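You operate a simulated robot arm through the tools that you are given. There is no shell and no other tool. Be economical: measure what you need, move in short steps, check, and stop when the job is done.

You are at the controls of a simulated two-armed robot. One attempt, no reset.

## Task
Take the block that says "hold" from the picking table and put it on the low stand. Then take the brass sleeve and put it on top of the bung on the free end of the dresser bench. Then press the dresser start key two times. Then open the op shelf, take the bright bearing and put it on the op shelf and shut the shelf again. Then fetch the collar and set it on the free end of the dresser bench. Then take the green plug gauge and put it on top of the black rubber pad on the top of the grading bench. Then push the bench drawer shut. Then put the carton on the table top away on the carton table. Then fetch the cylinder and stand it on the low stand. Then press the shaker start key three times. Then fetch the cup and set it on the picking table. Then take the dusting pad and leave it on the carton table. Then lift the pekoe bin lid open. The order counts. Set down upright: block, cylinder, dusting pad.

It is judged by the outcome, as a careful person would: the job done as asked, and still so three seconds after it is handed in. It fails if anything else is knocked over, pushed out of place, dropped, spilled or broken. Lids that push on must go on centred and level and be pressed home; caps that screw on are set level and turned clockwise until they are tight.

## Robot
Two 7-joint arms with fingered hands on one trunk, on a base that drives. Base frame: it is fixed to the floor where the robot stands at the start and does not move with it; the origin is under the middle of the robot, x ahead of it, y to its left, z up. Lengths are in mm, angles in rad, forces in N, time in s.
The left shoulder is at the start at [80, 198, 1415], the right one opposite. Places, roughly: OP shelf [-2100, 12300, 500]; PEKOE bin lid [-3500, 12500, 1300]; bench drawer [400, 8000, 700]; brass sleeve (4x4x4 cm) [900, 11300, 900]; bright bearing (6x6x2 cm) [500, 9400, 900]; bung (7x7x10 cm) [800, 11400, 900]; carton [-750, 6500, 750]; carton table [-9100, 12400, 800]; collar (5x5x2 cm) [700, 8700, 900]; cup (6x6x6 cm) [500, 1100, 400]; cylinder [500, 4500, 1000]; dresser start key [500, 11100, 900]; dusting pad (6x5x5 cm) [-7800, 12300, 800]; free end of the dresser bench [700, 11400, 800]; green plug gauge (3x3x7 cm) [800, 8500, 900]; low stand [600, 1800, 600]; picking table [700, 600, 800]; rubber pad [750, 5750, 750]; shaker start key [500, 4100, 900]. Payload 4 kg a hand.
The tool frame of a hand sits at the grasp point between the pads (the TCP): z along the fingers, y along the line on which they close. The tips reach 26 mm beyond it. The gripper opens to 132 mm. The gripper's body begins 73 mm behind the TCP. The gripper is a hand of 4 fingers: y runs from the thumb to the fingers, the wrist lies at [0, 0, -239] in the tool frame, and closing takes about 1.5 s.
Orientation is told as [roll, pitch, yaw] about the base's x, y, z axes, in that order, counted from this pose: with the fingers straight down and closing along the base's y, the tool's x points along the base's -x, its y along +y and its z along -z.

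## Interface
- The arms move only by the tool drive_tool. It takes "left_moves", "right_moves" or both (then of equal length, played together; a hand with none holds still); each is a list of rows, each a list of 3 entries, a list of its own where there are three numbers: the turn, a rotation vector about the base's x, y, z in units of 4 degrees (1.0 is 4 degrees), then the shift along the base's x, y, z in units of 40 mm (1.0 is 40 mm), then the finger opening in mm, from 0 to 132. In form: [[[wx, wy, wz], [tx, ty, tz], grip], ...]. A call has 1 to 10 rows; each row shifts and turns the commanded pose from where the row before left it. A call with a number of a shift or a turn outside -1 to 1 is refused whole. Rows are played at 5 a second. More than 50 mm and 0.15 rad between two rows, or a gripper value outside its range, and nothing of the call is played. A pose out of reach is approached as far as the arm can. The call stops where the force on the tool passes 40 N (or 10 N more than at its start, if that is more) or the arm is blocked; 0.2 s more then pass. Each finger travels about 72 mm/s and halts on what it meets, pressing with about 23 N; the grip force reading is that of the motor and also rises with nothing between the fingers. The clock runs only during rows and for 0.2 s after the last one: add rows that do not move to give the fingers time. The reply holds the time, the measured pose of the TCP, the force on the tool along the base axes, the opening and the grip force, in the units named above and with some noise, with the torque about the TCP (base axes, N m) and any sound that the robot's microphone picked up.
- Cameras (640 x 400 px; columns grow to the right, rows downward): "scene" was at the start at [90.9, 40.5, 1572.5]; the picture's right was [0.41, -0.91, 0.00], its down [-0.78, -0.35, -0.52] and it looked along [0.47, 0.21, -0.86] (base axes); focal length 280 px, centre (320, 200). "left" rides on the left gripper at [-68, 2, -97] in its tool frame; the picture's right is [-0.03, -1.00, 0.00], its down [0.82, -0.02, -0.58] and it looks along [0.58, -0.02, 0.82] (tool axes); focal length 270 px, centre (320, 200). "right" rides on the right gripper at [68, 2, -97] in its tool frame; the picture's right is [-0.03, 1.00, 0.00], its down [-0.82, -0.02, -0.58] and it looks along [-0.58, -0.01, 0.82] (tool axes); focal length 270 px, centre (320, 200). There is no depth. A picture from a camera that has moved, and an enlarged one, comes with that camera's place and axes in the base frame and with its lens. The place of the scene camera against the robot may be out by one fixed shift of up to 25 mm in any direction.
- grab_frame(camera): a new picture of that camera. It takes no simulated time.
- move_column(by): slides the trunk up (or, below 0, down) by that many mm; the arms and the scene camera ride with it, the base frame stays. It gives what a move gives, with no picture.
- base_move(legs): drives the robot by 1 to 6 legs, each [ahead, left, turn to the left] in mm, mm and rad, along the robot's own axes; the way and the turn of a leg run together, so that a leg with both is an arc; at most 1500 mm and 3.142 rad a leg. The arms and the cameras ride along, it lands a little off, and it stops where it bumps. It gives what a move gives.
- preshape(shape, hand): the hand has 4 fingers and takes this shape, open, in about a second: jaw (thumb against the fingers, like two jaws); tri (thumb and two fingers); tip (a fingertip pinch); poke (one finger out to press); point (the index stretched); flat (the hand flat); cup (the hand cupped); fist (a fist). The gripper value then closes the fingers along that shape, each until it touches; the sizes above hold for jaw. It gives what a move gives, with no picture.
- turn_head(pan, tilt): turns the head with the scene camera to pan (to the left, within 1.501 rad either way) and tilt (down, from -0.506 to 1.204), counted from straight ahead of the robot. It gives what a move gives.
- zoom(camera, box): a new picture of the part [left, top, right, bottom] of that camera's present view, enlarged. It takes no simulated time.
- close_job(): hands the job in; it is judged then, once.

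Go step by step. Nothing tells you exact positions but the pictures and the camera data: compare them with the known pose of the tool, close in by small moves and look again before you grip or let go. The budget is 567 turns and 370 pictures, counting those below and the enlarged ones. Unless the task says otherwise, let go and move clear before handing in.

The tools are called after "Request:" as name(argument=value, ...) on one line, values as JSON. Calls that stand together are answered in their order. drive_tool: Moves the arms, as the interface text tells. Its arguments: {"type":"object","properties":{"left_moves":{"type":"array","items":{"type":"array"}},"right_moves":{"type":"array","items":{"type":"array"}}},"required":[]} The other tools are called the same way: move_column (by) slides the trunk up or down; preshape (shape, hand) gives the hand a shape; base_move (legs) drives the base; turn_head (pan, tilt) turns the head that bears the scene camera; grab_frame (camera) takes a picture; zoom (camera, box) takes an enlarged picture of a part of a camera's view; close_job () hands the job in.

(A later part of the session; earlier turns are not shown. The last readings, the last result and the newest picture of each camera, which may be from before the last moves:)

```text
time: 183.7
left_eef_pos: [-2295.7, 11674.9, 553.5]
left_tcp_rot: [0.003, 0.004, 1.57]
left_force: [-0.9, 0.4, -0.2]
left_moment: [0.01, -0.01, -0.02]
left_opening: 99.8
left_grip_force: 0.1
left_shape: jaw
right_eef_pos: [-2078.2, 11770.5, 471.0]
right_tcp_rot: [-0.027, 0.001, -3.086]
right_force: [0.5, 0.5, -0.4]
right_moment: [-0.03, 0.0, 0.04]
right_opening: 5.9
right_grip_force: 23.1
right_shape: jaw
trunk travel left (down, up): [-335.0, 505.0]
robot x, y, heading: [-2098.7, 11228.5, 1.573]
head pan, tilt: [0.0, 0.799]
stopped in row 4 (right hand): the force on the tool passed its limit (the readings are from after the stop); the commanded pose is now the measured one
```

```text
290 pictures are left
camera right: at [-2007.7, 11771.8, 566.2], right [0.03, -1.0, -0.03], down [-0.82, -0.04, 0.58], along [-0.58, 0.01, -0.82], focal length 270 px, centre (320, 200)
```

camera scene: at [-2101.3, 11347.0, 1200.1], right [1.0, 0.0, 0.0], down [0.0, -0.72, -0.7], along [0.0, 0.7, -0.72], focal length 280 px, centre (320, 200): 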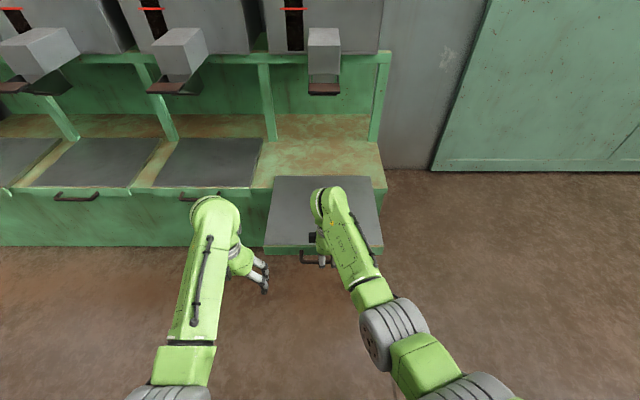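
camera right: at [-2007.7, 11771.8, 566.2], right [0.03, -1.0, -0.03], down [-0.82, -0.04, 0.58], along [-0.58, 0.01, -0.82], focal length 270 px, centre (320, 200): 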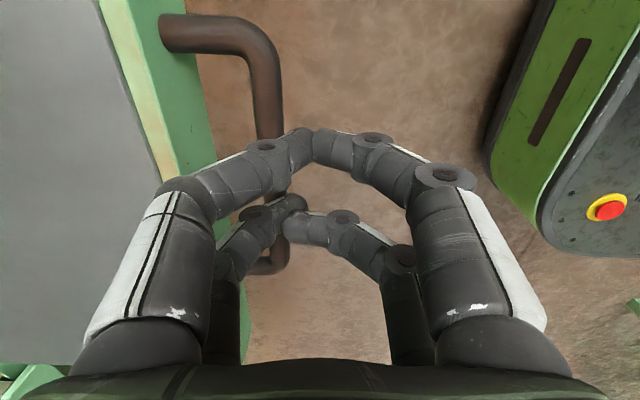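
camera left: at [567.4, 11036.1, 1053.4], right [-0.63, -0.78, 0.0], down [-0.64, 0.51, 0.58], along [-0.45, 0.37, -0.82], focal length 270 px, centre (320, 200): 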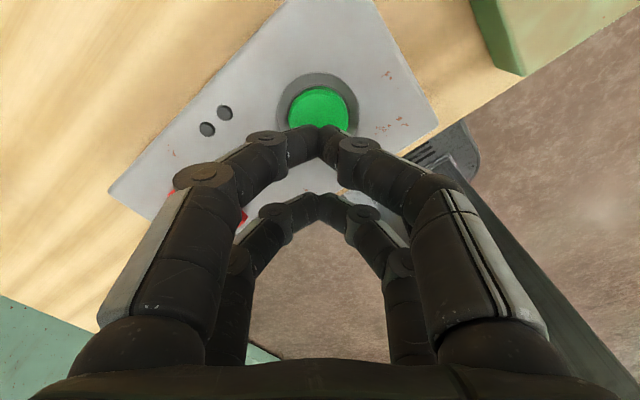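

The shelf is out about 270 mm and at its stop; the fingers slipped off the bar. I raise the hands and the trunk, then drive to the bearing at (500, 9400).

Request:
drive_tool(right_moves=[[[0, 0, 0], [0, 0, 0.4], 4], [[0, 0, 0], [0, 0, 0.8], 10], [[0, 0, 0], [0, -0.5, 0.8], 40], [[0, 0, 0], [0, -0.5, 0.4], 60]])

Request:
move_column(by=390)

Request:
grab_frame(camera="scene")

```text
time: 184.7
left_eef_pos: [-2297.2, 11674.8, 552.6]
left_tcp_rot: [0.004, 0.003, 1.57]
left_force: [0.0, -0.4, 0.5]
left_moment: [0.04, -0.03, -0.02]
left_opening: 99.7
left_grip_force: 0.1
left_shape: jaw
right_eef_pos: [-2077.2, 11728.7, 567.2]
right_tcp_rot: [-0.029, 0.0, -3.088]
right_force: [0.0, -0.3, 0.3]
right_moment: [0.01, -0.02, 0.02]
right_opening: 59.4
right_grip_force: 0.1
right_shape: jaw
trunk travel left (down, up): [-335.0, 505.0]
robot x, y, heading: [-2101.4, 11227.1, 1.572]
head pan, tilt: [0.0, 0.799]
```

```text
time: 188.4
left_eef_pos: [-2297.0, 11674.7, 943.4]
left_tcp_rot: [0.003, 0.002, 1.57]
left_force: [-0.1, 0.7, 0.2]
left_moment: [0.01, 0.02, -0.02]
left_opening: 99.8
left_grip_force: 0.1
left_shape: jaw
right_eef_pos: [-2076.8, 11731.5, 956.8]
right_tcp_rot: [-0.029, -0.001, -3.089]
right_force: [0.4, -0.5, 0.5]
right_moment: [0.0, 0.01, -0.03]
right_opening: 59.4
right_grip_force: 0.1
right_shape: jaw
trunk travel left (down, up): [-725.0, 115.0]
robot x, y, heading: [-2101.8, 11225.5, 1.572]
head pan, tilt: [0.0, 0.799]
```

```text
289 pictures are left
camera scene: at [-2100.8, 11350.3, 1589.5], right [1.0, 0.0, 0.0], down [0.0, -0.72, -0.7], along [0.0, 0.7, -0.72], focal length 280 px, centre (320, 200)
```

scene: 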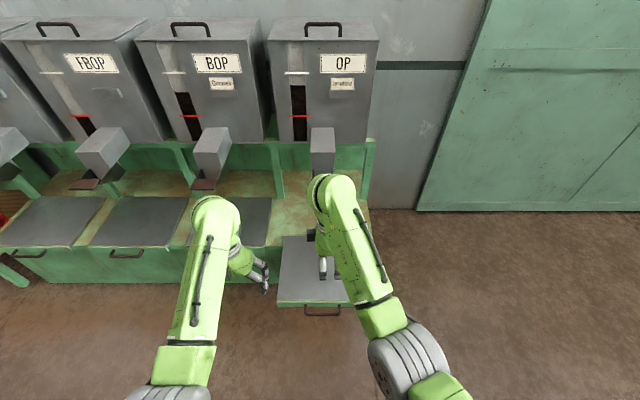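

The OP shelf is clearly pulled out. I drive back to the main aisle and face the bearing bench.

Request:
base_move(legs=[[0, -1000, 0], [0, -900, 0], [-1450, 0, 0], [0, 0, -1.571], [0, -300, 0]])

Request:
turn_head(pan=0.0, tilt=0.7)

Request:
grab_frame(camera="scene")

```text
time: 210.2
left_eef_pos: [277.2, 9698.8, 943.4]
left_tcp_rot: [0.002, 0.001, 0.028]
left_force: [-0.6, 0.6, -0.2]
left_moment: [-0.02, 0.01, 0.0]
left_opening: 99.9
left_grip_force: 0.1
left_shape: jaw
right_eef_pos: [338.2, 9481.9, 957.5]
right_tcp_rot: [-0.027, 0.004, 1.654]
right_force: [0.0, 0.5, -0.5]
right_moment: [0.02, 0.0, -0.01]
right_opening: 59.6
right_grip_force: 0.0
right_shape: jaw
trunk travel left (down, up): [-725.0, 115.0]
robot x, y, heading: [-166.6, 9485.8, 0.03]
head pan, tilt: [0.0, 0.799]
```

```text
time: 210.9
left_eef_pos: [275.2, 9697.7, 943.5]
left_tcp_rot: [0.004, 0.001, 0.028]
left_force: [-0.1, 0.8, -0.9]
left_moment: [-0.01, 0.02, 0.02]
left_opening: 100.0
left_grip_force: 0.1
left_shape: jaw
right_eef_pos: [338.5, 9479.0, 956.5]
right_tcp_rot: [-0.028, 0.002, 1.653]
right_force: [-0.3, 0.3, 0.1]
right_moment: [0.0, -0.01, 0.01]
right_opening: 59.3
right_grip_force: 0.2
right_shape: jaw
trunk travel left (down, up): [-725.0, 115.0]
robot x, y, heading: [-164.3, 9485.8, 0.032]
head pan, tilt: [0.0, 0.7]
```

```text
288 pictures are left
camera scene: at [-52.7, 9503.7, 1597.8], right [0.03, -1.0, 0.0], down [-0.64, -0.02, -0.76], along [0.76, 0.02, -0.64], focal length 280 px, centre (320, 200)
```

scene: 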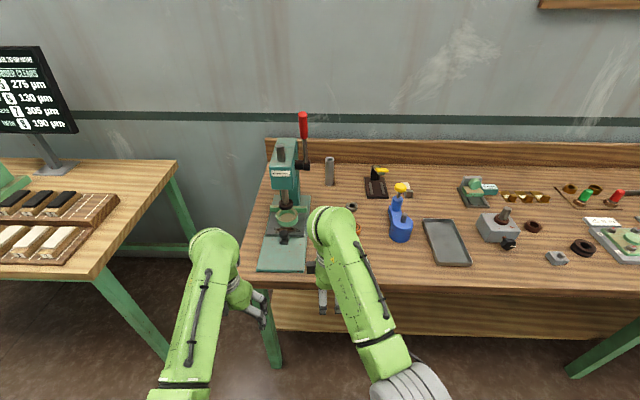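

Request:
drive_tool(right_moves=[[[0.3, 0, 0], [-0.3, -0.8, 0], 60], [[0.1, 0, 0], [-0.3, -0.9, 0], 60], [[0, 0, 0], [0, -0.9, 0], 60], [[0, 0, 0], [0, -0.9, 0], 60], [[0, 0, 0], [0, -0.9, 0], 60], [[0, 0, 0], [0, -0.9, 0], 60]])

Request:
zoom(camera="scene", box=[240, 120, 480, 270])

Request:
zoom(camera="scene", box=[440, 150, 640, 275])

```text
time: 212.3
left_eef_pos: [277.0, 9696.3, 943.2]
left_tcp_rot: [0.005, 0.002, 0.029]
left_force: [-0.4, 0.1, 0.2]
left_moment: [0.0, 0.03, -0.02]
left_opening: 99.7
left_grip_force: 0.1
left_shape: jaw
right_eef_pos: [314.4, 9265.5, 956.0]
right_tcp_rot: [-0.03, -0.028, 1.654]
right_force: [-0.3, -0.1, -0.6]
right_moment: [0.03, -0.01, -0.02]
right_opening: 59.4
right_grip_force: 0.1
right_shape: jaw
trunk travel left (down, up): [-725.0, 115.0]
robot x, y, heading: [-169.8, 9484.6, 0.027]
head pan, tilt: [0.0, 0.7]
```

```text
2.67 times, centred on (360, 195) of scene
camera zoom: at [-52.5, 9502.1, 1597.8], right [0.03, -1.0, 0.0], down [-0.64, -0.02, -0.76], along [0.76, 0.02, -0.64], focal length 745 px, centre (213, 213)
```

zoom: 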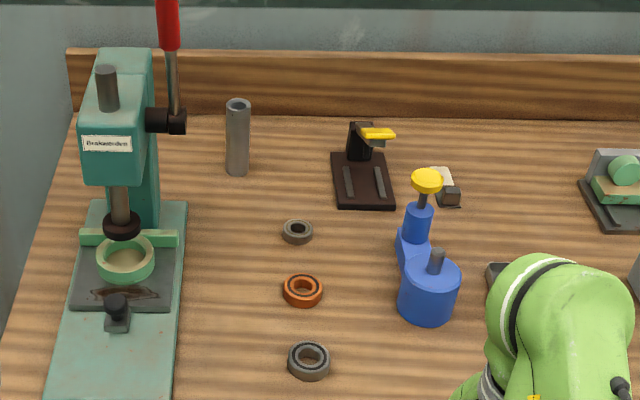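

```text
3.20 times, centred on (540, 212) of scene
camera zoom: at [-52.5, 9502.1, 1597.8], right [0.03, -1.0, 0.0], down [-0.64, -0.02, -0.76], along [0.76, 0.02, -0.64], focal length 894 px, centre (-384, 160)
```

zoom: 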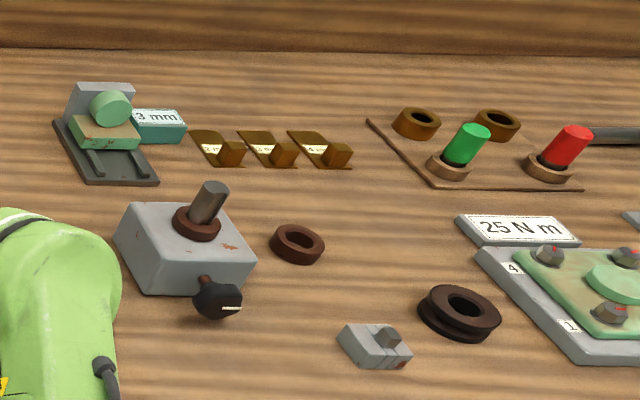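

Request:
zoom(camera="scene", box=[330, 190, 380, 270])

Request:
grab_frame(camera="right")

```text
5.00 times, centred on (355, 230) of scene
camera zoom: at [-52.5, 9502.1, 1597.8], right [0.03, -1.0, 0.0], down [-0.64, -0.02, -0.76], along [0.76, 0.02, -0.64], focal length 1397 px, centre (145, 50)
```

zoom: 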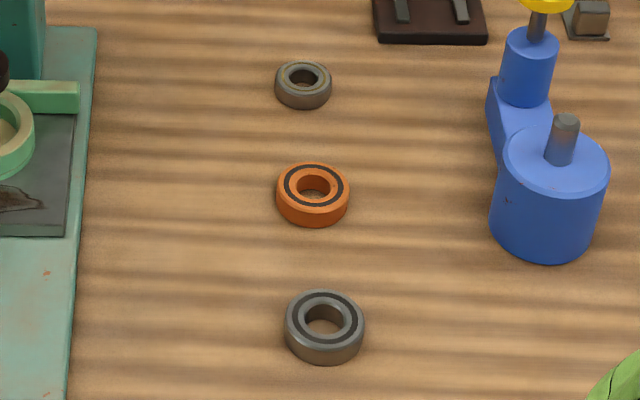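

```text
284 pictures are left
camera right: at [317.1, 9196.5, 1050.8], right [-1.0, -0.06, -0.03], down [-0.06, 0.8, 0.6], along [-0.01, 0.6, -0.8], focal length 270 px, centre (320, 200)
```

right: 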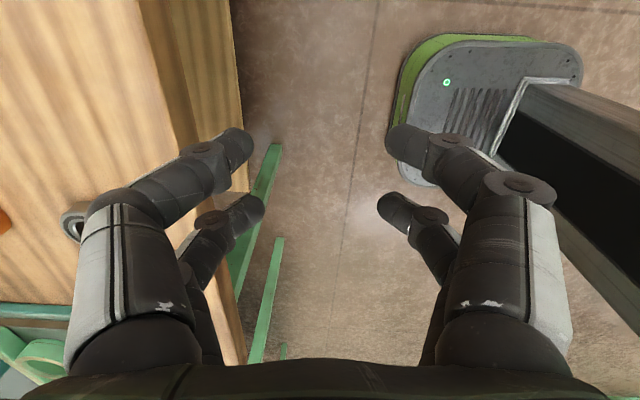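

The front grey bearing at about (535, 9398) is the bright one (bigger, clean steel). I level the right hand, shift the left away, and drive 200 mm closer.

Request:
drive_tool(left_moves=[[[0, 0, 0], [0, 0.9, 0.3], 100], [[0, 0, 0], [0, 0.9, 0.3], 100], [[0, 0, 0], [0, 0.5, 0.3], 100]], right_moves=[[[0.43, 0.4, 0], [0, 0.5, 0.3], 90], [[0, 0, -0.5], [0, 0.5, 0.3], 90], [[0, 0, 0], [0, 0, 0], 90]])

Request:
base_move(legs=[[200, 0, -0.02]])

Request:
grab_frame(camera="right")

Request:
grab_frame(camera="scene")

```text
time: 213.1
left_eef_pos: [276.7, 9790.6, 978.0]
left_tcp_rot: [0.005, 0.002, 0.027]
left_force: [0.0, 0.4, 0.1]
left_moment: [0.01, 0.0, -0.03]
left_opening: 100.1
left_grip_force: 0.1
left_shape: jaw
right_eef_pos: [314.3, 9306.7, 978.6]
right_tcp_rot: [-0.005, -0.059, 1.616]
right_force: [0.5, -0.3, -0.5]
right_moment: [-0.04, -0.02, -0.02]
right_opening: 89.8
right_grip_force: 0.2
right_shape: jaw
trunk travel left (down, up): [-725.0, 115.0]
robot x, y, heading: [-166.4, 9481.4, 0.029]
head pan, tilt: [0.0, 0.7]
```

```text
time: 214.7
left_eef_pos: [479.1, 9785.7, 980.7]
left_tcp_rot: [0.004, -0.001, 0.007]
left_force: [-0.6, -1.1, 0.1]
left_moment: [-0.03, -0.01, -0.01]
left_opening: 99.8
left_grip_force: 0.0
left_shape: jaw
right_eef_pos: [508.5, 9302.8, 982.3]
right_tcp_rot: [-0.008, -0.059, 1.599]
right_force: [-0.7, -0.3, -0.5]
right_moment: [-0.03, 0.0, -0.01]
right_opening: 89.7
right_grip_force: 0.0
right_shape: jaw
trunk travel left (down, up): [-725.0, 115.0]
robot x, y, heading: [37.1, 9491.8, 0.011]
head pan, tilt: [0.0, 0.7]
```

```text
283 pictures are left
camera right: at [508.6, 9229.6, 1074.0], right [-1.0, 0.0, -0.01], down [-0.01, 0.78, 0.63], along [0.0, 0.63, -0.78], focal length 270 px, centre (320, 200)
```

right: 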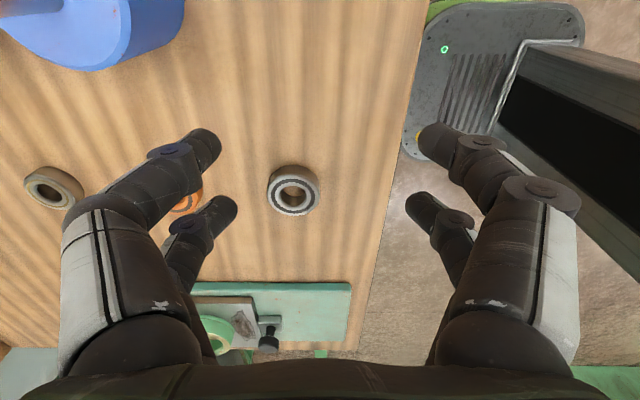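

```text
282 pictures are left
camera scene: at [142.3, 9505.0, 1598.2], right [0.01, -1.0, 0.0], down [-0.64, -0.01, -0.77], along [0.77, 0.01, -0.64], focal length 280 px, centre (320, 200)
```

scene: 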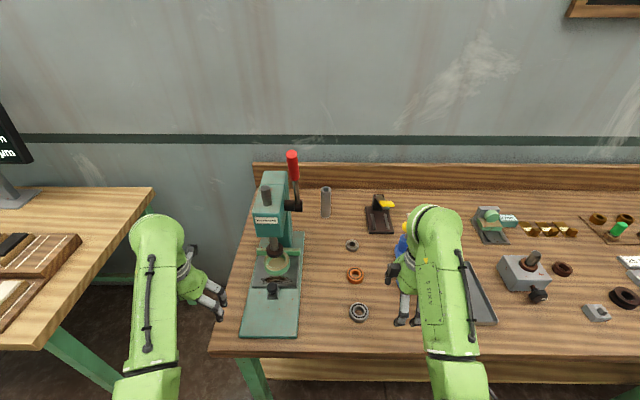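

Request:
drive_tool(right_moves=[[[-0.85, 0.1, 0], [0.3, 0.7, 0], 90], [[0, 0, 0], [0.35, 0.7, -0.3], 90], [[0, 0, 0], [0, 0.7, -0.5], 90], [[0, 0, 0], [0, 0, 0], 90]])

Request:
grab_frame(camera="right")

```text
time: 215.7
left_eef_pos: [481.3, 9785.7, 978.6]
left_tcp_rot: [0.004, 0.002, 0.009]
left_force: [-0.7, -0.1, 0.1]
left_moment: [0.01, -0.01, -0.02]
left_opening: 99.9
left_grip_force: 0.0
left_shape: jaw
right_eef_pos: [537.6, 9386.4, 948.3]
right_tcp_rot: [0.004, 0.001, 1.6]
right_force: [-0.2, 0.2, -0.4]
right_moment: [-0.02, -0.01, 0.04]
right_opening: 89.7
right_grip_force: 0.2
right_shape: jaw
trunk travel left (down, up): [-725.0, 115.0]
robot x, y, heading: [33.3, 9490.7, 0.009]
head pan, tilt: [0.0, 0.7]
```

```text
281 pictures are left
camera right: at [539.5, 9319.5, 1044.5], right [-1.0, 0.0, 0.0], down [0.0, 0.82, 0.58], along [0.0, 0.58, -0.82], focal length 270 px, centre (320, 200)
```

right: 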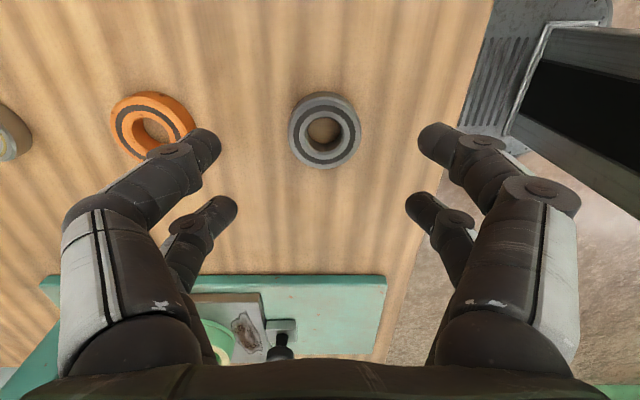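

The bearing is at (537, 9385), top z≈870. I descend so the tips just clear the bench and close.

Request:
drive_tool(right_moves=[[[0, 0, 0], [-0.03, -0.02, -0.7], 80], [[0, 0, 0], [0, 0, -0.7], 76], [[0, 0, 0], [0, 0, -0.25], 76], [[0, 0, 0], [0, 0, -0.05], 76], [[0, 0, 0], [0, 0, 0], 76]])

Request:
grab_frame(camera="right")

```text
time: 216.9
left_eef_pos: [481.4, 9784.8, 979.4]
left_tcp_rot: [0.004, 0.0, 0.008]
left_force: [0.1, 0.5, 0.0]
left_moment: [0.02, 0.0, 0.01]
left_opening: 99.7
left_grip_force: 0.1
left_shape: jaw
right_eef_pos: [535.5, 9385.9, 878.8]
right_tcp_rot: [0.003, 0.001, 1.598]
right_force: [0.4, 0.4, 0.7]
right_moment: [0.0, -0.02, 0.01]
right_opening: 76.5
right_grip_force: 0.1
right_shape: jaw
trunk travel left (down, up): [-725.0, 115.0]
robot x, y, heading: [32.8, 9489.5, 0.012]
head pan, tilt: [0.0, 0.7]
```

```text
280 pictures are left
camera right: at [538.1, 9318.8, 976.5], right [-1.0, 0.0, 0.0], down [0.0, 0.82, 0.58], along [0.0, 0.58, -0.82], focal length 270 px, centre (320, 200)
```

right: 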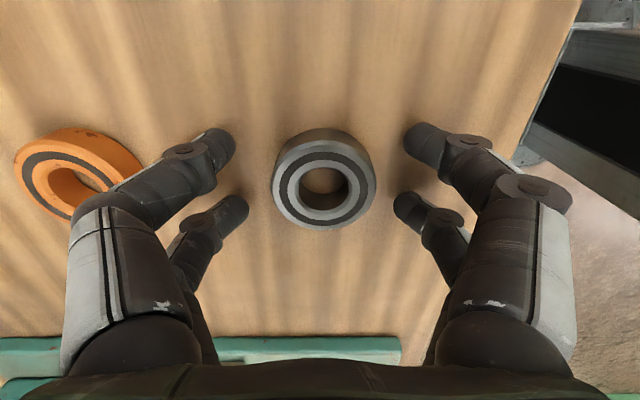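

Request:
drive_tool(right_moves=[[[0, 0, 0], [0, 0, -0.05], 60], [[0, 0, 0], [0, 0, 0], 45], [[0, 0, 0], [0, 0, 0], 30], [[0, 0, 0], [0, 0, 0], 20], [[0, 0, 0], [0, 0, 0], 20], [[0, 0, 0], [0, 0, 0], 20]])

Request:
grab_frame(camera="right")

```text
time: 218.3
left_eef_pos: [482.6, 9785.2, 979.5]
left_tcp_rot: [0.004, 0.001, 0.009]
left_force: [-0.1, 0.3, 0.3]
left_moment: [-0.03, 0.04, 0.0]
left_opening: 100.0
left_grip_force: 0.0
left_shape: jaw
right_eef_pos: [535.8, 9386.0, 878.6]
right_tcp_rot: [0.003, 0.001, 1.599]
right_force: [-0.3, 0.5, -0.5]
right_moment: [0.0, -0.02, -0.03]
right_opening: 24.1
right_grip_force: 23.4
right_shape: jaw
trunk travel left (down, up): [-725.0, 115.0]
robot x, y, heading: [33.7, 9491.7, 0.012]
head pan, tilt: [0.0, 0.7]
```

```text
279 pictures are left
camera right: at [537.9, 9318.7, 974.4], right [-1.0, 0.0, 0.0], down [0.0, 0.82, 0.58], along [0.0, 0.58, -0.82], focal length 270 px, centre (320, 200)
```

right: 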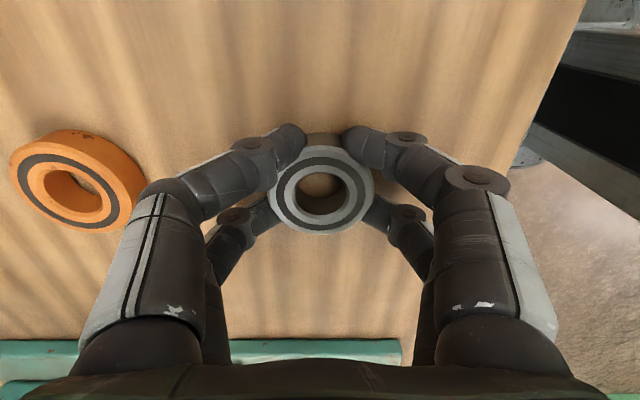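

Gripped firmly. I lift and check it stays held.

Request:
drive_tool(right_moves=[[[0, 0, 0], [0, 0, 0.4], 20], [[0, 0, 0], [0, 0, 0.9], 20], [[0, 0, 0], [0, 0, 0.9], 20], [[0, 0, 0], [0, 0, 0.3], 20]])

Request:
grab_frame(camera="right")

```text
time: 219.3
left_eef_pos: [481.6, 9786.2, 977.7]
left_tcp_rot: [0.003, 0.001, 0.008]
left_force: [-0.2, -0.3, -0.2]
left_moment: [-0.01, 0.0, 0.0]
left_opening: 99.8
left_grip_force: 0.0
left_shape: jaw
right_eef_pos: [535.8, 9385.6, 978.8]
right_tcp_rot: [0.003, 0.003, 1.599]
right_force: [-0.1, 0.5, -3.0]
right_moment: [0.02, 0.01, 0.01]
right_opening: 24.1
right_grip_force: 23.5
right_shape: jaw
trunk travel left (down, up): [-725.0, 115.0]
robot x, y, heading: [36.1, 9490.4, 0.013]
head pan, tilt: [0.0, 0.7]
```

```text
278 pictures are left
camera right: at [537.3, 9318.7, 1075.2], right [-1.0, 0.0, 0.0], down [0.0, 0.82, 0.58], along [0.0, 0.58, -0.82], focal length 270 px, centre (320, 200)
```

right: 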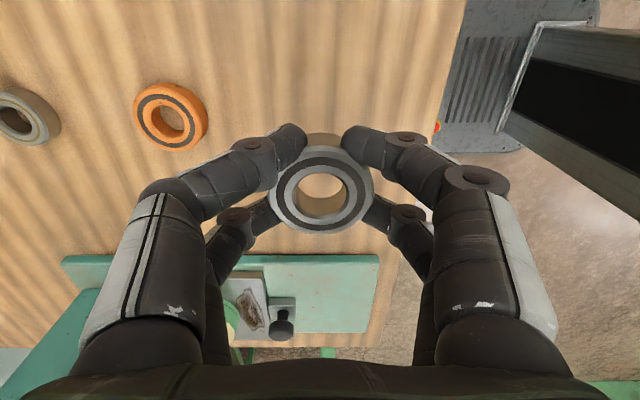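

The bearing is held. I drive back to the OP shelf.

Request:
base_move(legs=[[-230, 0, 0], [0, 0, 1.558], [1500, 0, 0], [0, 1000, 0], [0, 980, 0]])

Request:
turn_head(pan=-0.1, tilt=0.75)

Request:
grab_frame(camera="scene")

```text
time: 241.3
left_eef_pos: [-2409.9, 11489.4, 978.5]
left_tcp_rot: [0.006, 0.002, 1.547]
left_force: [0.2, -0.5, 0.7]
left_moment: [0.01, -0.03, 0.03]
left_opening: 99.8
left_grip_force: 0.1
left_shape: jaw
right_eef_pos: [-2008.0, 11532.2, 977.9]
right_tcp_rot: [0.004, -0.002, 3.138]
right_force: [-0.2, 0.1, -1.6]
right_moment: [-0.01, 0.01, 0.03]
right_opening: 23.8
right_grip_force: 23.0
right_shape: jaw
trunk travel left (down, up): [-725.0, 115.0]
robot x, y, heading: [-2130.5, 11035.7, 1.551]
head pan, tilt: [0.0, 0.7]
```

```text
time: 241.9
left_eef_pos: [-2410.1, 11491.1, 979.3]
left_tcp_rot: [0.004, 0.001, 1.548]
left_force: [1.3, -0.4, 0.2]
left_moment: [0.02, 0.02, -0.02]
left_opening: 99.9
left_grip_force: 0.0
left_shape: jaw
right_eef_pos: [-2008.4, 11531.8, 978.5]
right_tcp_rot: [0.004, 0.0, 3.138]
right_force: [0.2, -1.1, -1.9]
right_moment: [0.02, -0.02, 0.02]
right_opening: 23.8
right_grip_force: 23.5
right_shape: jaw
trunk travel left (down, up): [-725.0, 115.0]
robot x, y, heading: [-2128.3, 11033.1, 1.547]
head pan, tilt: [-0.099, 0.75]
```

```text
277 pictures are left
camera scene: at [-2120.1, 11159.5, 1593.5], right [0.99, -0.12, 0.0], down [-0.08, -0.68, -0.73], along [0.09, 0.73, -0.68], focal length 280 px, centre (320, 200)
```

scene: 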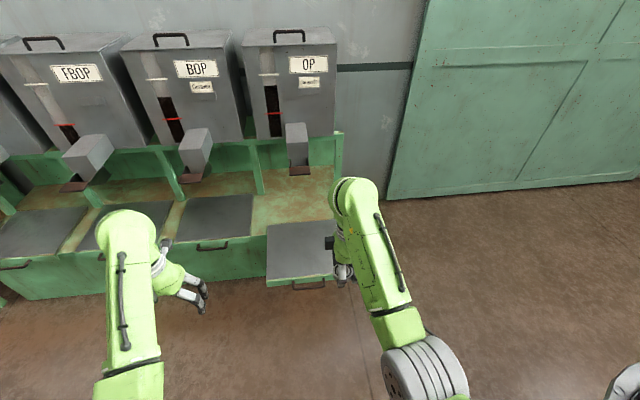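

Request:
base_move(legs=[[0, 75, 0.022], [400, 0, 0]])

Request:
move_column(by=-350)

Request:
grab_frame(camera="right")

Request:
grab_frame(camera="scene")

```text
time: 245.1
left_eef_pos: [-2495.1, 11882.2, 980.0]
left_tcp_rot: [0.005, 0.0, 1.571]
left_force: [-0.8, 0.6, -0.4]
left_moment: [0.03, 0.0, 0.01]
left_opening: 99.9
left_grip_force: 0.0
left_shape: jaw
right_eef_pos: [-2095.4, 11931.6, 980.5]
right_tcp_rot: [0.003, -0.001, -3.124]
right_force: [0.3, -0.9, -1.7]
right_moment: [-0.03, 0.01, 0.01]
right_opening: 23.9
right_grip_force: 22.8
right_shape: jaw
trunk travel left (down, up): [-725.0, 115.0]
robot x, y, heading: [-2206.3, 11432.4, 1.572]
head pan, tilt: [-0.099, 0.75]
```

```text
time: 248.5
left_eef_pos: [-2495.4, 11882.5, 628.7]
left_tcp_rot: [0.004, 0.002, 1.571]
left_force: [0.2, 0.5, -1.1]
left_moment: [-0.02, 0.01, 0.03]
left_opening: 99.9
left_grip_force: 0.0
left_shape: jaw
right_eef_pos: [-2093.9, 11934.3, 628.2]
right_tcp_rot: [0.004, 0.001, -3.123]
right_force: [0.3, 0.5, -2.0]
right_moment: [0.01, 0.0, -0.01]
right_opening: 23.8
right_grip_force: 23.1
right_shape: jaw
trunk travel left (down, up): [-375.0, 465.0]
robot x, y, heading: [-2205.4, 11433.3, 1.573]
head pan, tilt: [-0.099, 0.75]
```

```text
276 pictures are left
camera right: at [-2024.8, 11934.9, 725.0], right [-0.01, -1.0, 0.0], down [-0.82, 0.01, 0.58], along [-0.58, 0.0, -0.82], focal length 270 px, centre (320, 200)
```

right: 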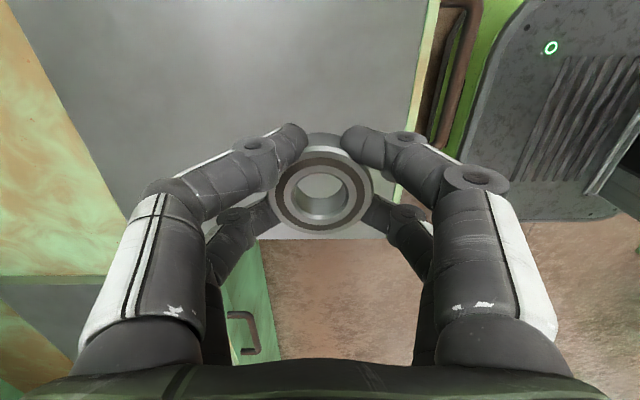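

```text
275 pictures are left
camera scene: at [-2197.9, 11558.5, 1243.6], right [1.0, -0.1, 0.0], down [-0.07, -0.68, -0.73], along [0.07, 0.73, -0.68], focal length 280 px, centre (320, 200)
```

scene: 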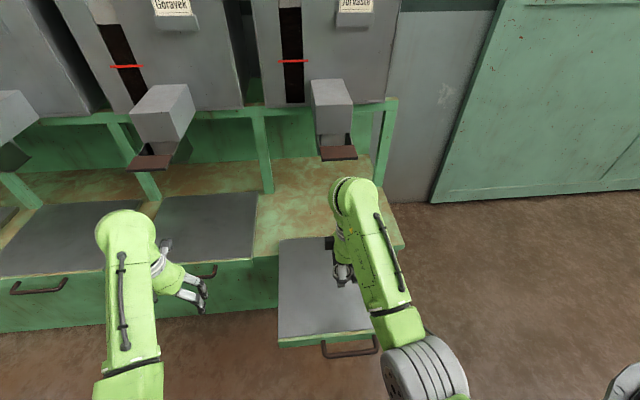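

The hand is over the pulled-out plate. I lower the bearing toward it.

Request:
drive_tool(right_moves=[[[0, 0, 0], [0, 0, -0.9], 20], [[0, 0, 0], [0, 0, -0.9], 20], [[0, 0, 0], [0, 0, -0.9], 20], [[0, 0, 0], [0, 0, -0.5], 20], [[0, 0, 0], [0, 0, -0.2], 20], [[0, 0, 0], [0, 0, -0.15], 20], [[0, 0, 0], [0, 0, -0.1], 20], [[0, 0, 0], [0, 0, -0.1], 20], [[0, 0, 0], [0, 0, -0.1], 20]])

Request:
grab_frame(camera="right")

```text
time: 250.3
left_eef_pos: [-2494.5, 11882.1, 630.3]
left_tcp_rot: [0.004, 0.001, 1.569]
left_force: [0.5, 0.3, 0.2]
left_moment: [-0.03, -0.01, -0.01]
left_opening: 99.8
left_grip_force: 0.1
left_shape: jaw
right_eef_pos: [-2094.5, 11938.6, 487.4]
right_tcp_rot: [-0.017, -0.003, -3.124]
right_force: [2.4, -1.2, 22.2]
right_moment: [-0.33, -0.02, 0.03]
right_opening: 24.2
right_grip_force: 22.8
right_shape: jaw
trunk travel left (down, up): [-375.0, 465.0]
robot x, y, heading: [-2205.4, 11431.4, 1.567]
head pan, tilt: [-0.099, 0.75]
stopped in row 9 (right hand): the force on the tool passed its limit (the readings are from after the stop); the commanded pose is now the measured one
```

```text
274 pictures are left
camera right: at [-2024.6, 11938.7, 582.8], right [-0.01, -1.0, -0.02], down [-0.81, 0.0, 0.58], along [-0.58, 0.02, -0.81], focal length 270 px, centre (320, 200)
```

right: 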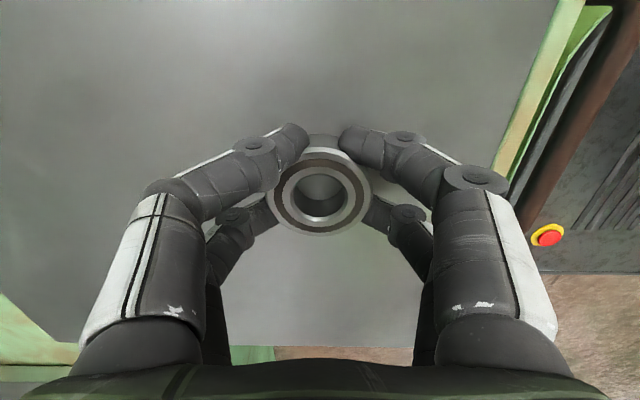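

Contact on the plate. I ease off and release.

Request:
drive_tool(right_moves=[[[0, 0, 0], [0, 0, 0.04], 24], [[0, 0, 0], [0, 0, 0], 32], [[0, 0, 0], [0, 0, 0], 50], [[0, 0, 0], [0, 0, 0], 70], [[0, 0, 0], [0, 0, 0], 70], [[0, 0, 0], [0, 0, 0.5], 75], [[0, 0, 0], [0, 0, 0.9], 80], [[0, 0, 0], [0, 0, 0.9], 80], [[0, 0, 0], [0, 0, 0], 80]])

Request:
grab_frame(camera="right")

```text
time: 252.3
left_eef_pos: [-2495.6, 11882.3, 629.8]
left_tcp_rot: [0.005, 0.001, 1.572]
left_force: [1.8, 0.6, 0.2]
left_moment: [0.02, 0.0, -0.02]
left_opening: 99.7
left_grip_force: 0.0
left_shape: jaw
right_eef_pos: [-2093.6, 11937.0, 577.1]
right_tcp_rot: [-0.009, -0.001, -3.125]
right_force: [0.0, -0.2, 0.5]
right_moment: [0.0, -0.01, 0.01]
right_opening: 79.4
right_grip_force: 0.1
right_shape: jaw
trunk travel left (down, up): [-375.0, 465.0]
robot x, y, heading: [-2200.9, 11431.7, 1.572]
head pan, tilt: [-0.099, 0.75]
```

```text
273 pictures are left
camera right: at [-2024.2, 11937.2, 673.0], right [-0.01, -1.0, -0.01], down [-0.82, 0.0, 0.58], along [-0.58, 0.01, -0.82], focal length 270 px, centre (320, 200)
```

right: 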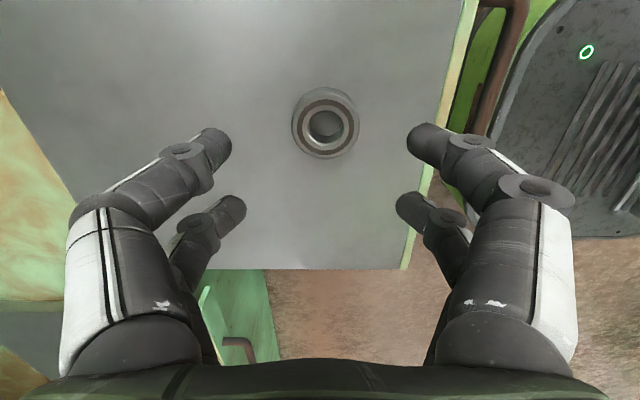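

The bearing rests on the shelf. To shut it, I close the jaw, back off in front of the handle, and push.

Request:
base_move(legs=[[-260, 0, 0]])

Request:
drive_tool(right_moves=[[[0, 0, 0], [0.25, 0, -0.5], 40], [[0, 0, 0], [0, 0, -0.9], 10], [[0, 0, 0], [0, 0, -0.9], 0], [[0, 0, 0], [0, 0, -0.6], 0], [[0, 0, 0], [0, 0, 0], 0], [[0, 0, 0], [0, 0, 0], 0]])

Request:
grab_frame(camera="right")

```text
time: 254.2
left_eef_pos: [-2494.1, 11622.8, 630.0]
left_tcp_rot: [0.003, 0.003, 1.569]
left_force: [-0.8, 0.0, 0.0]
left_moment: [0.04, -0.02, 0.03]
left_opening: 99.8
left_grip_force: 0.1
left_shape: jaw
right_eef_pos: [-2093.2, 11677.5, 578.4]
right_tcp_rot: [-0.011, -0.002, -3.125]
right_force: [-0.2, 0.0, -0.1]
right_moment: [-0.01, -0.03, -0.01]
right_opening: 79.5
right_grip_force: 0.1
right_shape: jaw
trunk travel left (down, up): [-375.0, 465.0]
robot x, y, heading: [-2202.4, 11171.9, 1.569]
head pan, tilt: [-0.099, 0.75]
```

```text
time: 255.6
left_eef_pos: [-2494.3, 11624.1, 627.8]
left_tcp_rot: [0.003, 0.001, 1.569]
left_force: [-0.3, -0.1, -0.6]
left_moment: [0.01, 0.01, -0.02]
left_opening: 99.9
left_grip_force: 0.0
left_shape: jaw
right_eef_pos: [-2083.5, 11676.3, 460.6]
right_tcp_rot: [-0.012, -0.001, -3.125]
right_force: [-0.4, 1.6, 0.0]
right_moment: [-0.02, 0.02, 0.01]
right_opening: 0.0
right_grip_force: 23.1
right_shape: jaw
trunk travel left (down, up): [-375.0, 465.0]
robot x, y, heading: [-2205.4, 11175.5, 1.567]
head pan, tilt: [-0.099, 0.75]
```

```text
272 pictures are left
camera right: at [-2013.5, 11677.2, 556.6], right [-0.01, -1.0, -0.01], down [-0.82, 0.0, 0.58], along [-0.58, 0.01, -0.82], focal length 270 px, centre (320, 200)
```

right: 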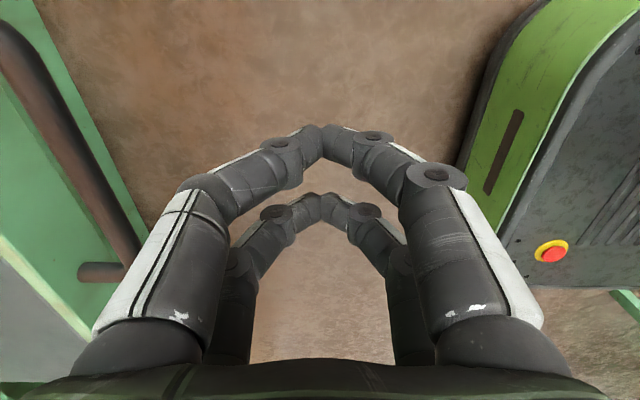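

Request:
base_move(legs=[[75, 0, 0], [120, 0, 0], [100, 0, 0]])

Request:
grab_frame(camera="right")

Request:
grab_frame(camera="scene")

```text
time: 258.2
left_eef_pos: [-2495.2, 11919.1, 628.7]
left_tcp_rot: [0.005, 0.003, 1.57]
left_force: [-0.3, 0.7, -0.7]
left_moment: [0.01, 0.02, 0.01]
left_opening: 99.7
left_grip_force: 0.1
left_shape: jaw
right_eef_pos: [-2083.1, 11971.5, 460.1]
right_tcp_rot: [-0.009, -0.001, -3.125]
right_force: [0.1, 0.3, -0.2]
right_moment: [0.0, -0.01, -0.01]
right_opening: 0.3
right_grip_force: 22.3
right_shape: jaw
trunk travel left (down, up): [-375.0, 465.0]
robot x, y, heading: [-2206.4, 11471.2, 1.575]
head pan, tilt: [-0.099, 0.75]
```

```text
271 pictures are left
camera right: at [-2013.1, 11972.3, 556.1], right [-0.01, -1.0, -0.01], down [-0.82, 0.0, 0.58], along [-0.58, 0.01, -0.82], focal length 270 px, centre (320, 200)
```

right: 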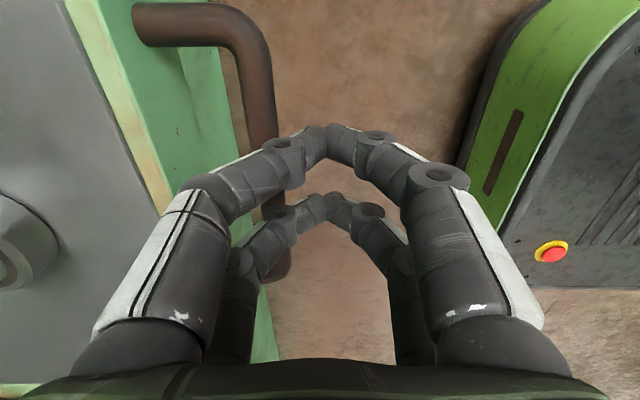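

```text
270 pictures are left
camera scene: at [-2197.5, 11593.8, 1243.4], right [0.99, -0.1, 0.0], down [-0.07, -0.68, -0.73], along [0.07, 0.73, -0.68], focal length 280 px, centre (320, 200)
```

scene: 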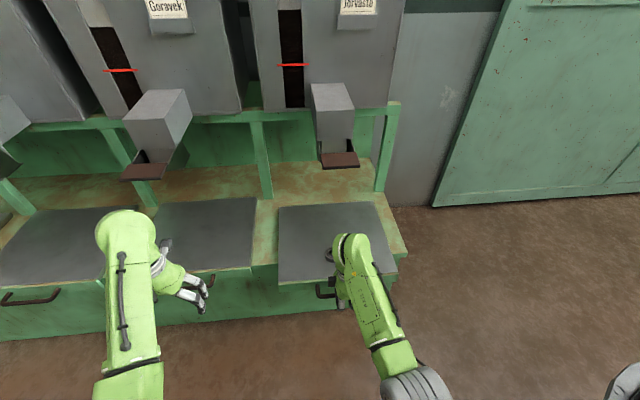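

The shelf is following, about 70 mm remain. I push on.

Request:
base_move(legs=[[50, 0, 0]])

Request:
drive_tool(right_moves=[[[0, 0, 0], [0, 0.2, 0], 0], [[0, 0, 0], [0, 0.2, 0], 0], [[0, 0, 0], [0, 0.2, 0], 0], [[0, 0, 0], [0, 0.2, 0], 0], [[0, 0, 0], [0, 0.2, 0], 0], [[0, 0, 0], [0, 0.2, 0], 0]])

Request:
grab_frame(camera="scene")

Request:
grab_frame(camera="right")

```text
time: 259.2
left_eef_pos: [-2494.1, 11968.8, 628.8]
left_tcp_rot: [0.005, 0.004, 1.569]
left_force: [0.1, 0.0, 0.4]
left_moment: [-0.04, -0.01, 0.0]
left_opening: 99.6
left_grip_force: 0.1
left_shape: jaw
right_eef_pos: [-2082.0, 12020.8, 460.5]
right_tcp_rot: [-0.009, -0.002, -3.126]
right_force: [-0.3, -0.5, -0.6]
right_moment: [0.02, -0.01, -0.03]
right_opening: 0.3
right_grip_force: 22.7
right_shape: jaw
trunk travel left (down, up): [-375.0, 465.0]
robot x, y, heading: [-2206.9, 11515.9, 1.57]
head pan, tilt: [-0.099, 0.75]
```

```text
time: 260.6
left_eef_pos: [-2494.6, 11965.0, 631.0]
left_tcp_rot: [0.003, -0.004, 1.569]
left_force: [0.5, -0.2, -0.4]
left_moment: [0.05, -0.03, -0.03]
left_opening: 99.8
left_grip_force: 0.0
left_shape: jaw
right_eef_pos: [-2084.0, 12068.6, 465.2]
right_tcp_rot: [-0.017, -0.003, -3.126]
right_force: [0.2, -28.4, 27.2]
right_moment: [-0.77, 0.03, -0.14]
right_opening: 0.0
right_grip_force: 23.0
right_shape: jaw
trunk travel left (down, up): [-375.0, 465.0]
robot x, y, heading: [-2207.8, 11517.4, 1.568]
head pan, tilt: [-0.099, 0.75]
```

```text
269 pictures are left
camera scene: at [-2198.3, 11636.7, 1244.5], right [0.99, -0.1, 0.0], down [-0.07, -0.68, -0.73], along [0.07, 0.73, -0.68], focal length 280 px, centre (320, 200)
```

scene: 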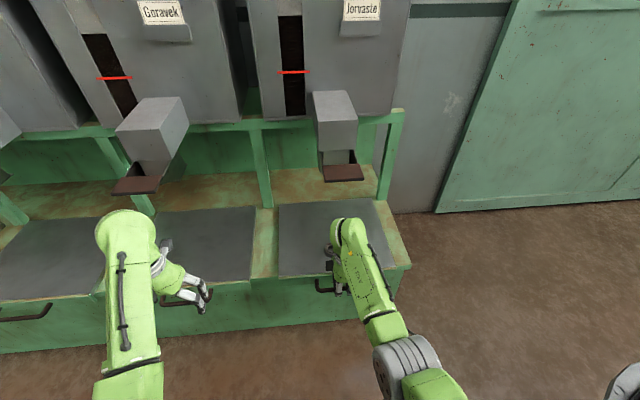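

```text
268 pictures are left
camera right: at [-2013.3, 12067.7, 560.7], right [-0.01, -1.0, -0.02], down [-0.82, 0.0, 0.58], along [-0.58, 0.02, -0.81], focal length 270 px, centre (320, 200)
```

right: 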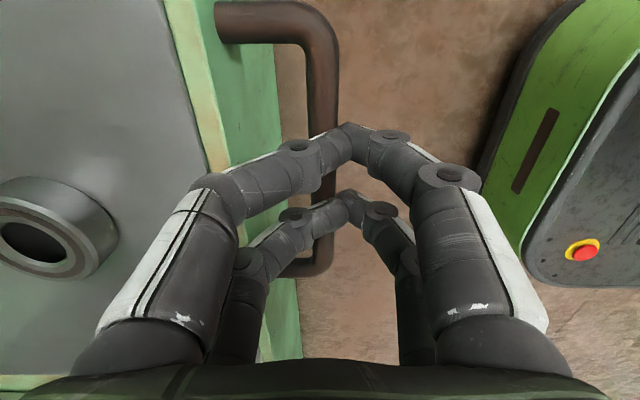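

The shelf is shut flush (front in line with its neighbours, firm resistance). I withdraw.

Request:
drive_tool(right_moves=[[[0, 0, 0], [0, -0.5, 0], 0], [[0, 0, 0], [0, -0.9, 0], 0], [[0, 0, 0], [0, -0.5, 0.8], 0], [[0, 0, 0], [0, 0, 1], 40]])

Request:
base_move(legs=[[-300, 0, 0]])

Request:
move_column(by=350)

Request:
grab_frame(camera="scene")

```text
time: 261.6
left_eef_pos: [-2494.4, 11967.7, 629.4]
left_tcp_rot: [0.004, 0.003, 1.569]
left_force: [0.2, -0.7, -0.2]
left_moment: [0.04, 0.03, 0.04]
left_opening: 99.8
left_grip_force: 0.1
left_shape: jaw
right_eef_pos: [-2083.3, 11992.8, 532.5]
right_tcp_rot: [-0.011, 0.0, -3.125]
right_force: [-0.4, -0.2, -0.2]
right_moment: [0.01, 0.03, 0.01]
right_opening: 38.6
right_grip_force: 0.1
right_shape: jaw
trunk travel left (down, up): [-375.0, 465.0]
robot x, y, heading: [-2203.5, 11516.5, 1.571]
head pan, tilt: [-0.099, 0.75]
```

```text
time: 263.6
left_eef_pos: [-2493.8, 11669.6, 629.5]
left_tcp_rot: [0.004, 0.002, 1.568]
left_force: [0.6, -0.4, 1.2]
left_moment: [0.0, 0.04, 0.0]
left_opening: 100.0
left_grip_force: 0.0
left_shape: jaw
right_eef_pos: [-2083.2, 11693.7, 531.3]
right_tcp_rot: [-0.01, -0.002, -3.123]
right_force: [-0.1, 0.5, -0.1]
right_moment: [0.02, 0.01, 0.02]
right_opening: 40.2
right_grip_force: 0.0
right_shape: jaw
trunk travel left (down, up): [-375.0, 465.0]
robot x, y, heading: [-2205.0, 11216.3, 1.566]
head pan, tilt: [-0.099, 0.75]
```

```text
time: 267.0
left_eef_pos: [-2494.9, 11669.4, 979.1]
left_tcp_rot: [0.004, 0.002, 1.569]
left_force: [0.3, 0.6, -0.2]
left_moment: [0.03, -0.02, 0.01]
left_opening: 99.9
left_grip_force: 0.1
left_shape: jaw
right_eef_pos: [-2083.3, 11695.2, 881.4]
right_tcp_rot: [-0.01, -0.002, -3.124]
right_force: [0.2, 0.0, -0.9]
right_moment: [0.01, 0.04, 0.02]
right_opening: 39.8
right_grip_force: 0.1
right_shape: jaw
trunk travel left (down, up): [-725.0, 115.0]
robot x, y, heading: [-2205.5, 11217.6, 1.57]
head pan, tilt: [-0.099, 0.75]
```

```text
267 pictures are left
camera scene: at [-2197.6, 11344.2, 1593.5], right [0.99, -0.1, 0.0], down [-0.07, -0.68, -0.73], along [0.07, 0.73, -0.68], focal length 280 px, centre (320, 200)
```

scene: 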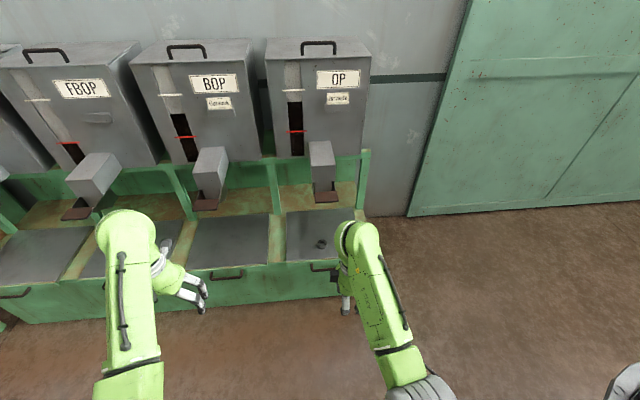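

Shelf shut with the bearing on it. Next the collar: the dark ring near (688, 8740) on the tool bench. I drive there.

Request:
base_move(legs=[[0, -1000, 0], [0, -1000, 0], [-1500, 0, 0], [-950, 0, 0], [0, 0, -1.571]])

Request:
turn_head(pan=0.0, tilt=0.7)

Request:
grab_frame(camera="scene")

```text
time: 292.3
left_eef_pos: [219.1, 9054.4, 978.6]
left_tcp_rot: [0.005, 0.002, -0.007]
left_force: [-0.5, -0.5, -1.0]
left_moment: [0.04, -0.01, 0.03]
left_opening: 99.8
left_grip_force: 0.0
left_shape: jaw
right_eef_pos: [243.8, 8643.1, 882.4]
right_tcp_rot: [-0.009, -0.002, 1.582]
right_force: [-0.2, -0.4, -1.4]
right_moment: [0.0, -0.02, 0.02]
right_opening: 39.7
right_grip_force: 0.0
right_shape: jaw
trunk travel left (down, up): [-725.0, 115.0]
robot x, y, heading: [-232.6, 8768.9, -0.008]
head pan, tilt: [-0.099, 0.75]
```

```text
time: 293.0
left_eef_pos: [219.1, 9054.5, 979.0]
left_tcp_rot: [0.005, 0.001, -0.007]
left_force: [0.8, -0.6, -0.8]
left_moment: [0.01, 0.01, 0.0]
left_opening: 99.9
left_grip_force: 0.2
left_shape: jaw
right_eef_pos: [243.3, 8643.2, 881.4]
right_tcp_rot: [-0.009, -0.001, 1.58]
right_force: [-0.2, -0.8, -0.3]
right_moment: [0.02, -0.01, 0.01]
right_opening: 39.7
right_grip_force: 0.0
right_shape: jaw
trunk travel left (down, up): [-725.0, 115.0]
robot x, y, heading: [-233.6, 8767.2, -0.009]
head pan, tilt: [0.0, 0.7]
```

```text
266 pictures are left
camera scene: at [-119.3, 8779.6, 1597.8], right [-0.01, -1.0, 0.0], down [-0.64, 0.0, -0.76], along [0.76, 0.0, -0.64], focal length 280 px, centre (320, 200)
```

scene: 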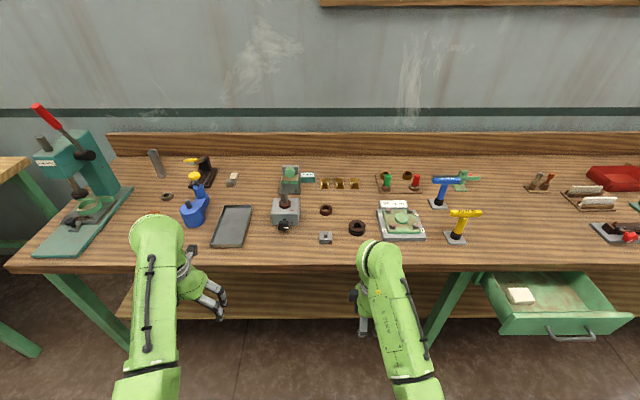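

Request:
zoom(camera="scene", box=[260, 150, 460, 275])

Request:
zoom(camera="scene", box=[360, 155, 640, 330])

```text
3.20 times, centred on (360, 212) of scene
camera zoom: at [-119.3, 8779.6, 1597.8], right [-0.01, -1.0, 0.0], down [-0.64, 0.0, -0.76], along [0.76, 0.0, -0.64], focal length 894 px, centre (192, 160)
```

zoom: 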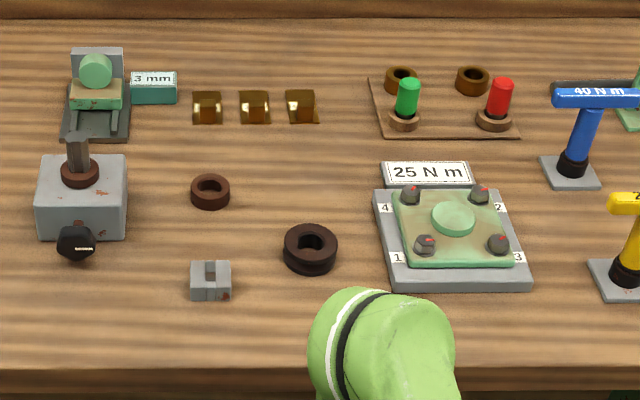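

```text
2.29 times, centred on (500, 242) of scene
camera zoom: at [-119.3, 8779.6, 1597.8], right [-0.01, -1.0, 0.0], down [-0.64, 0.0, -0.76], along [0.76, 0.0, -0.64], focal length 639 px, centre (-91, 103)
```

zoom: 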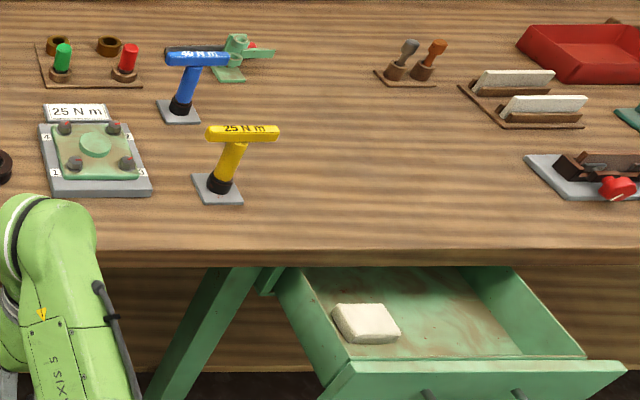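

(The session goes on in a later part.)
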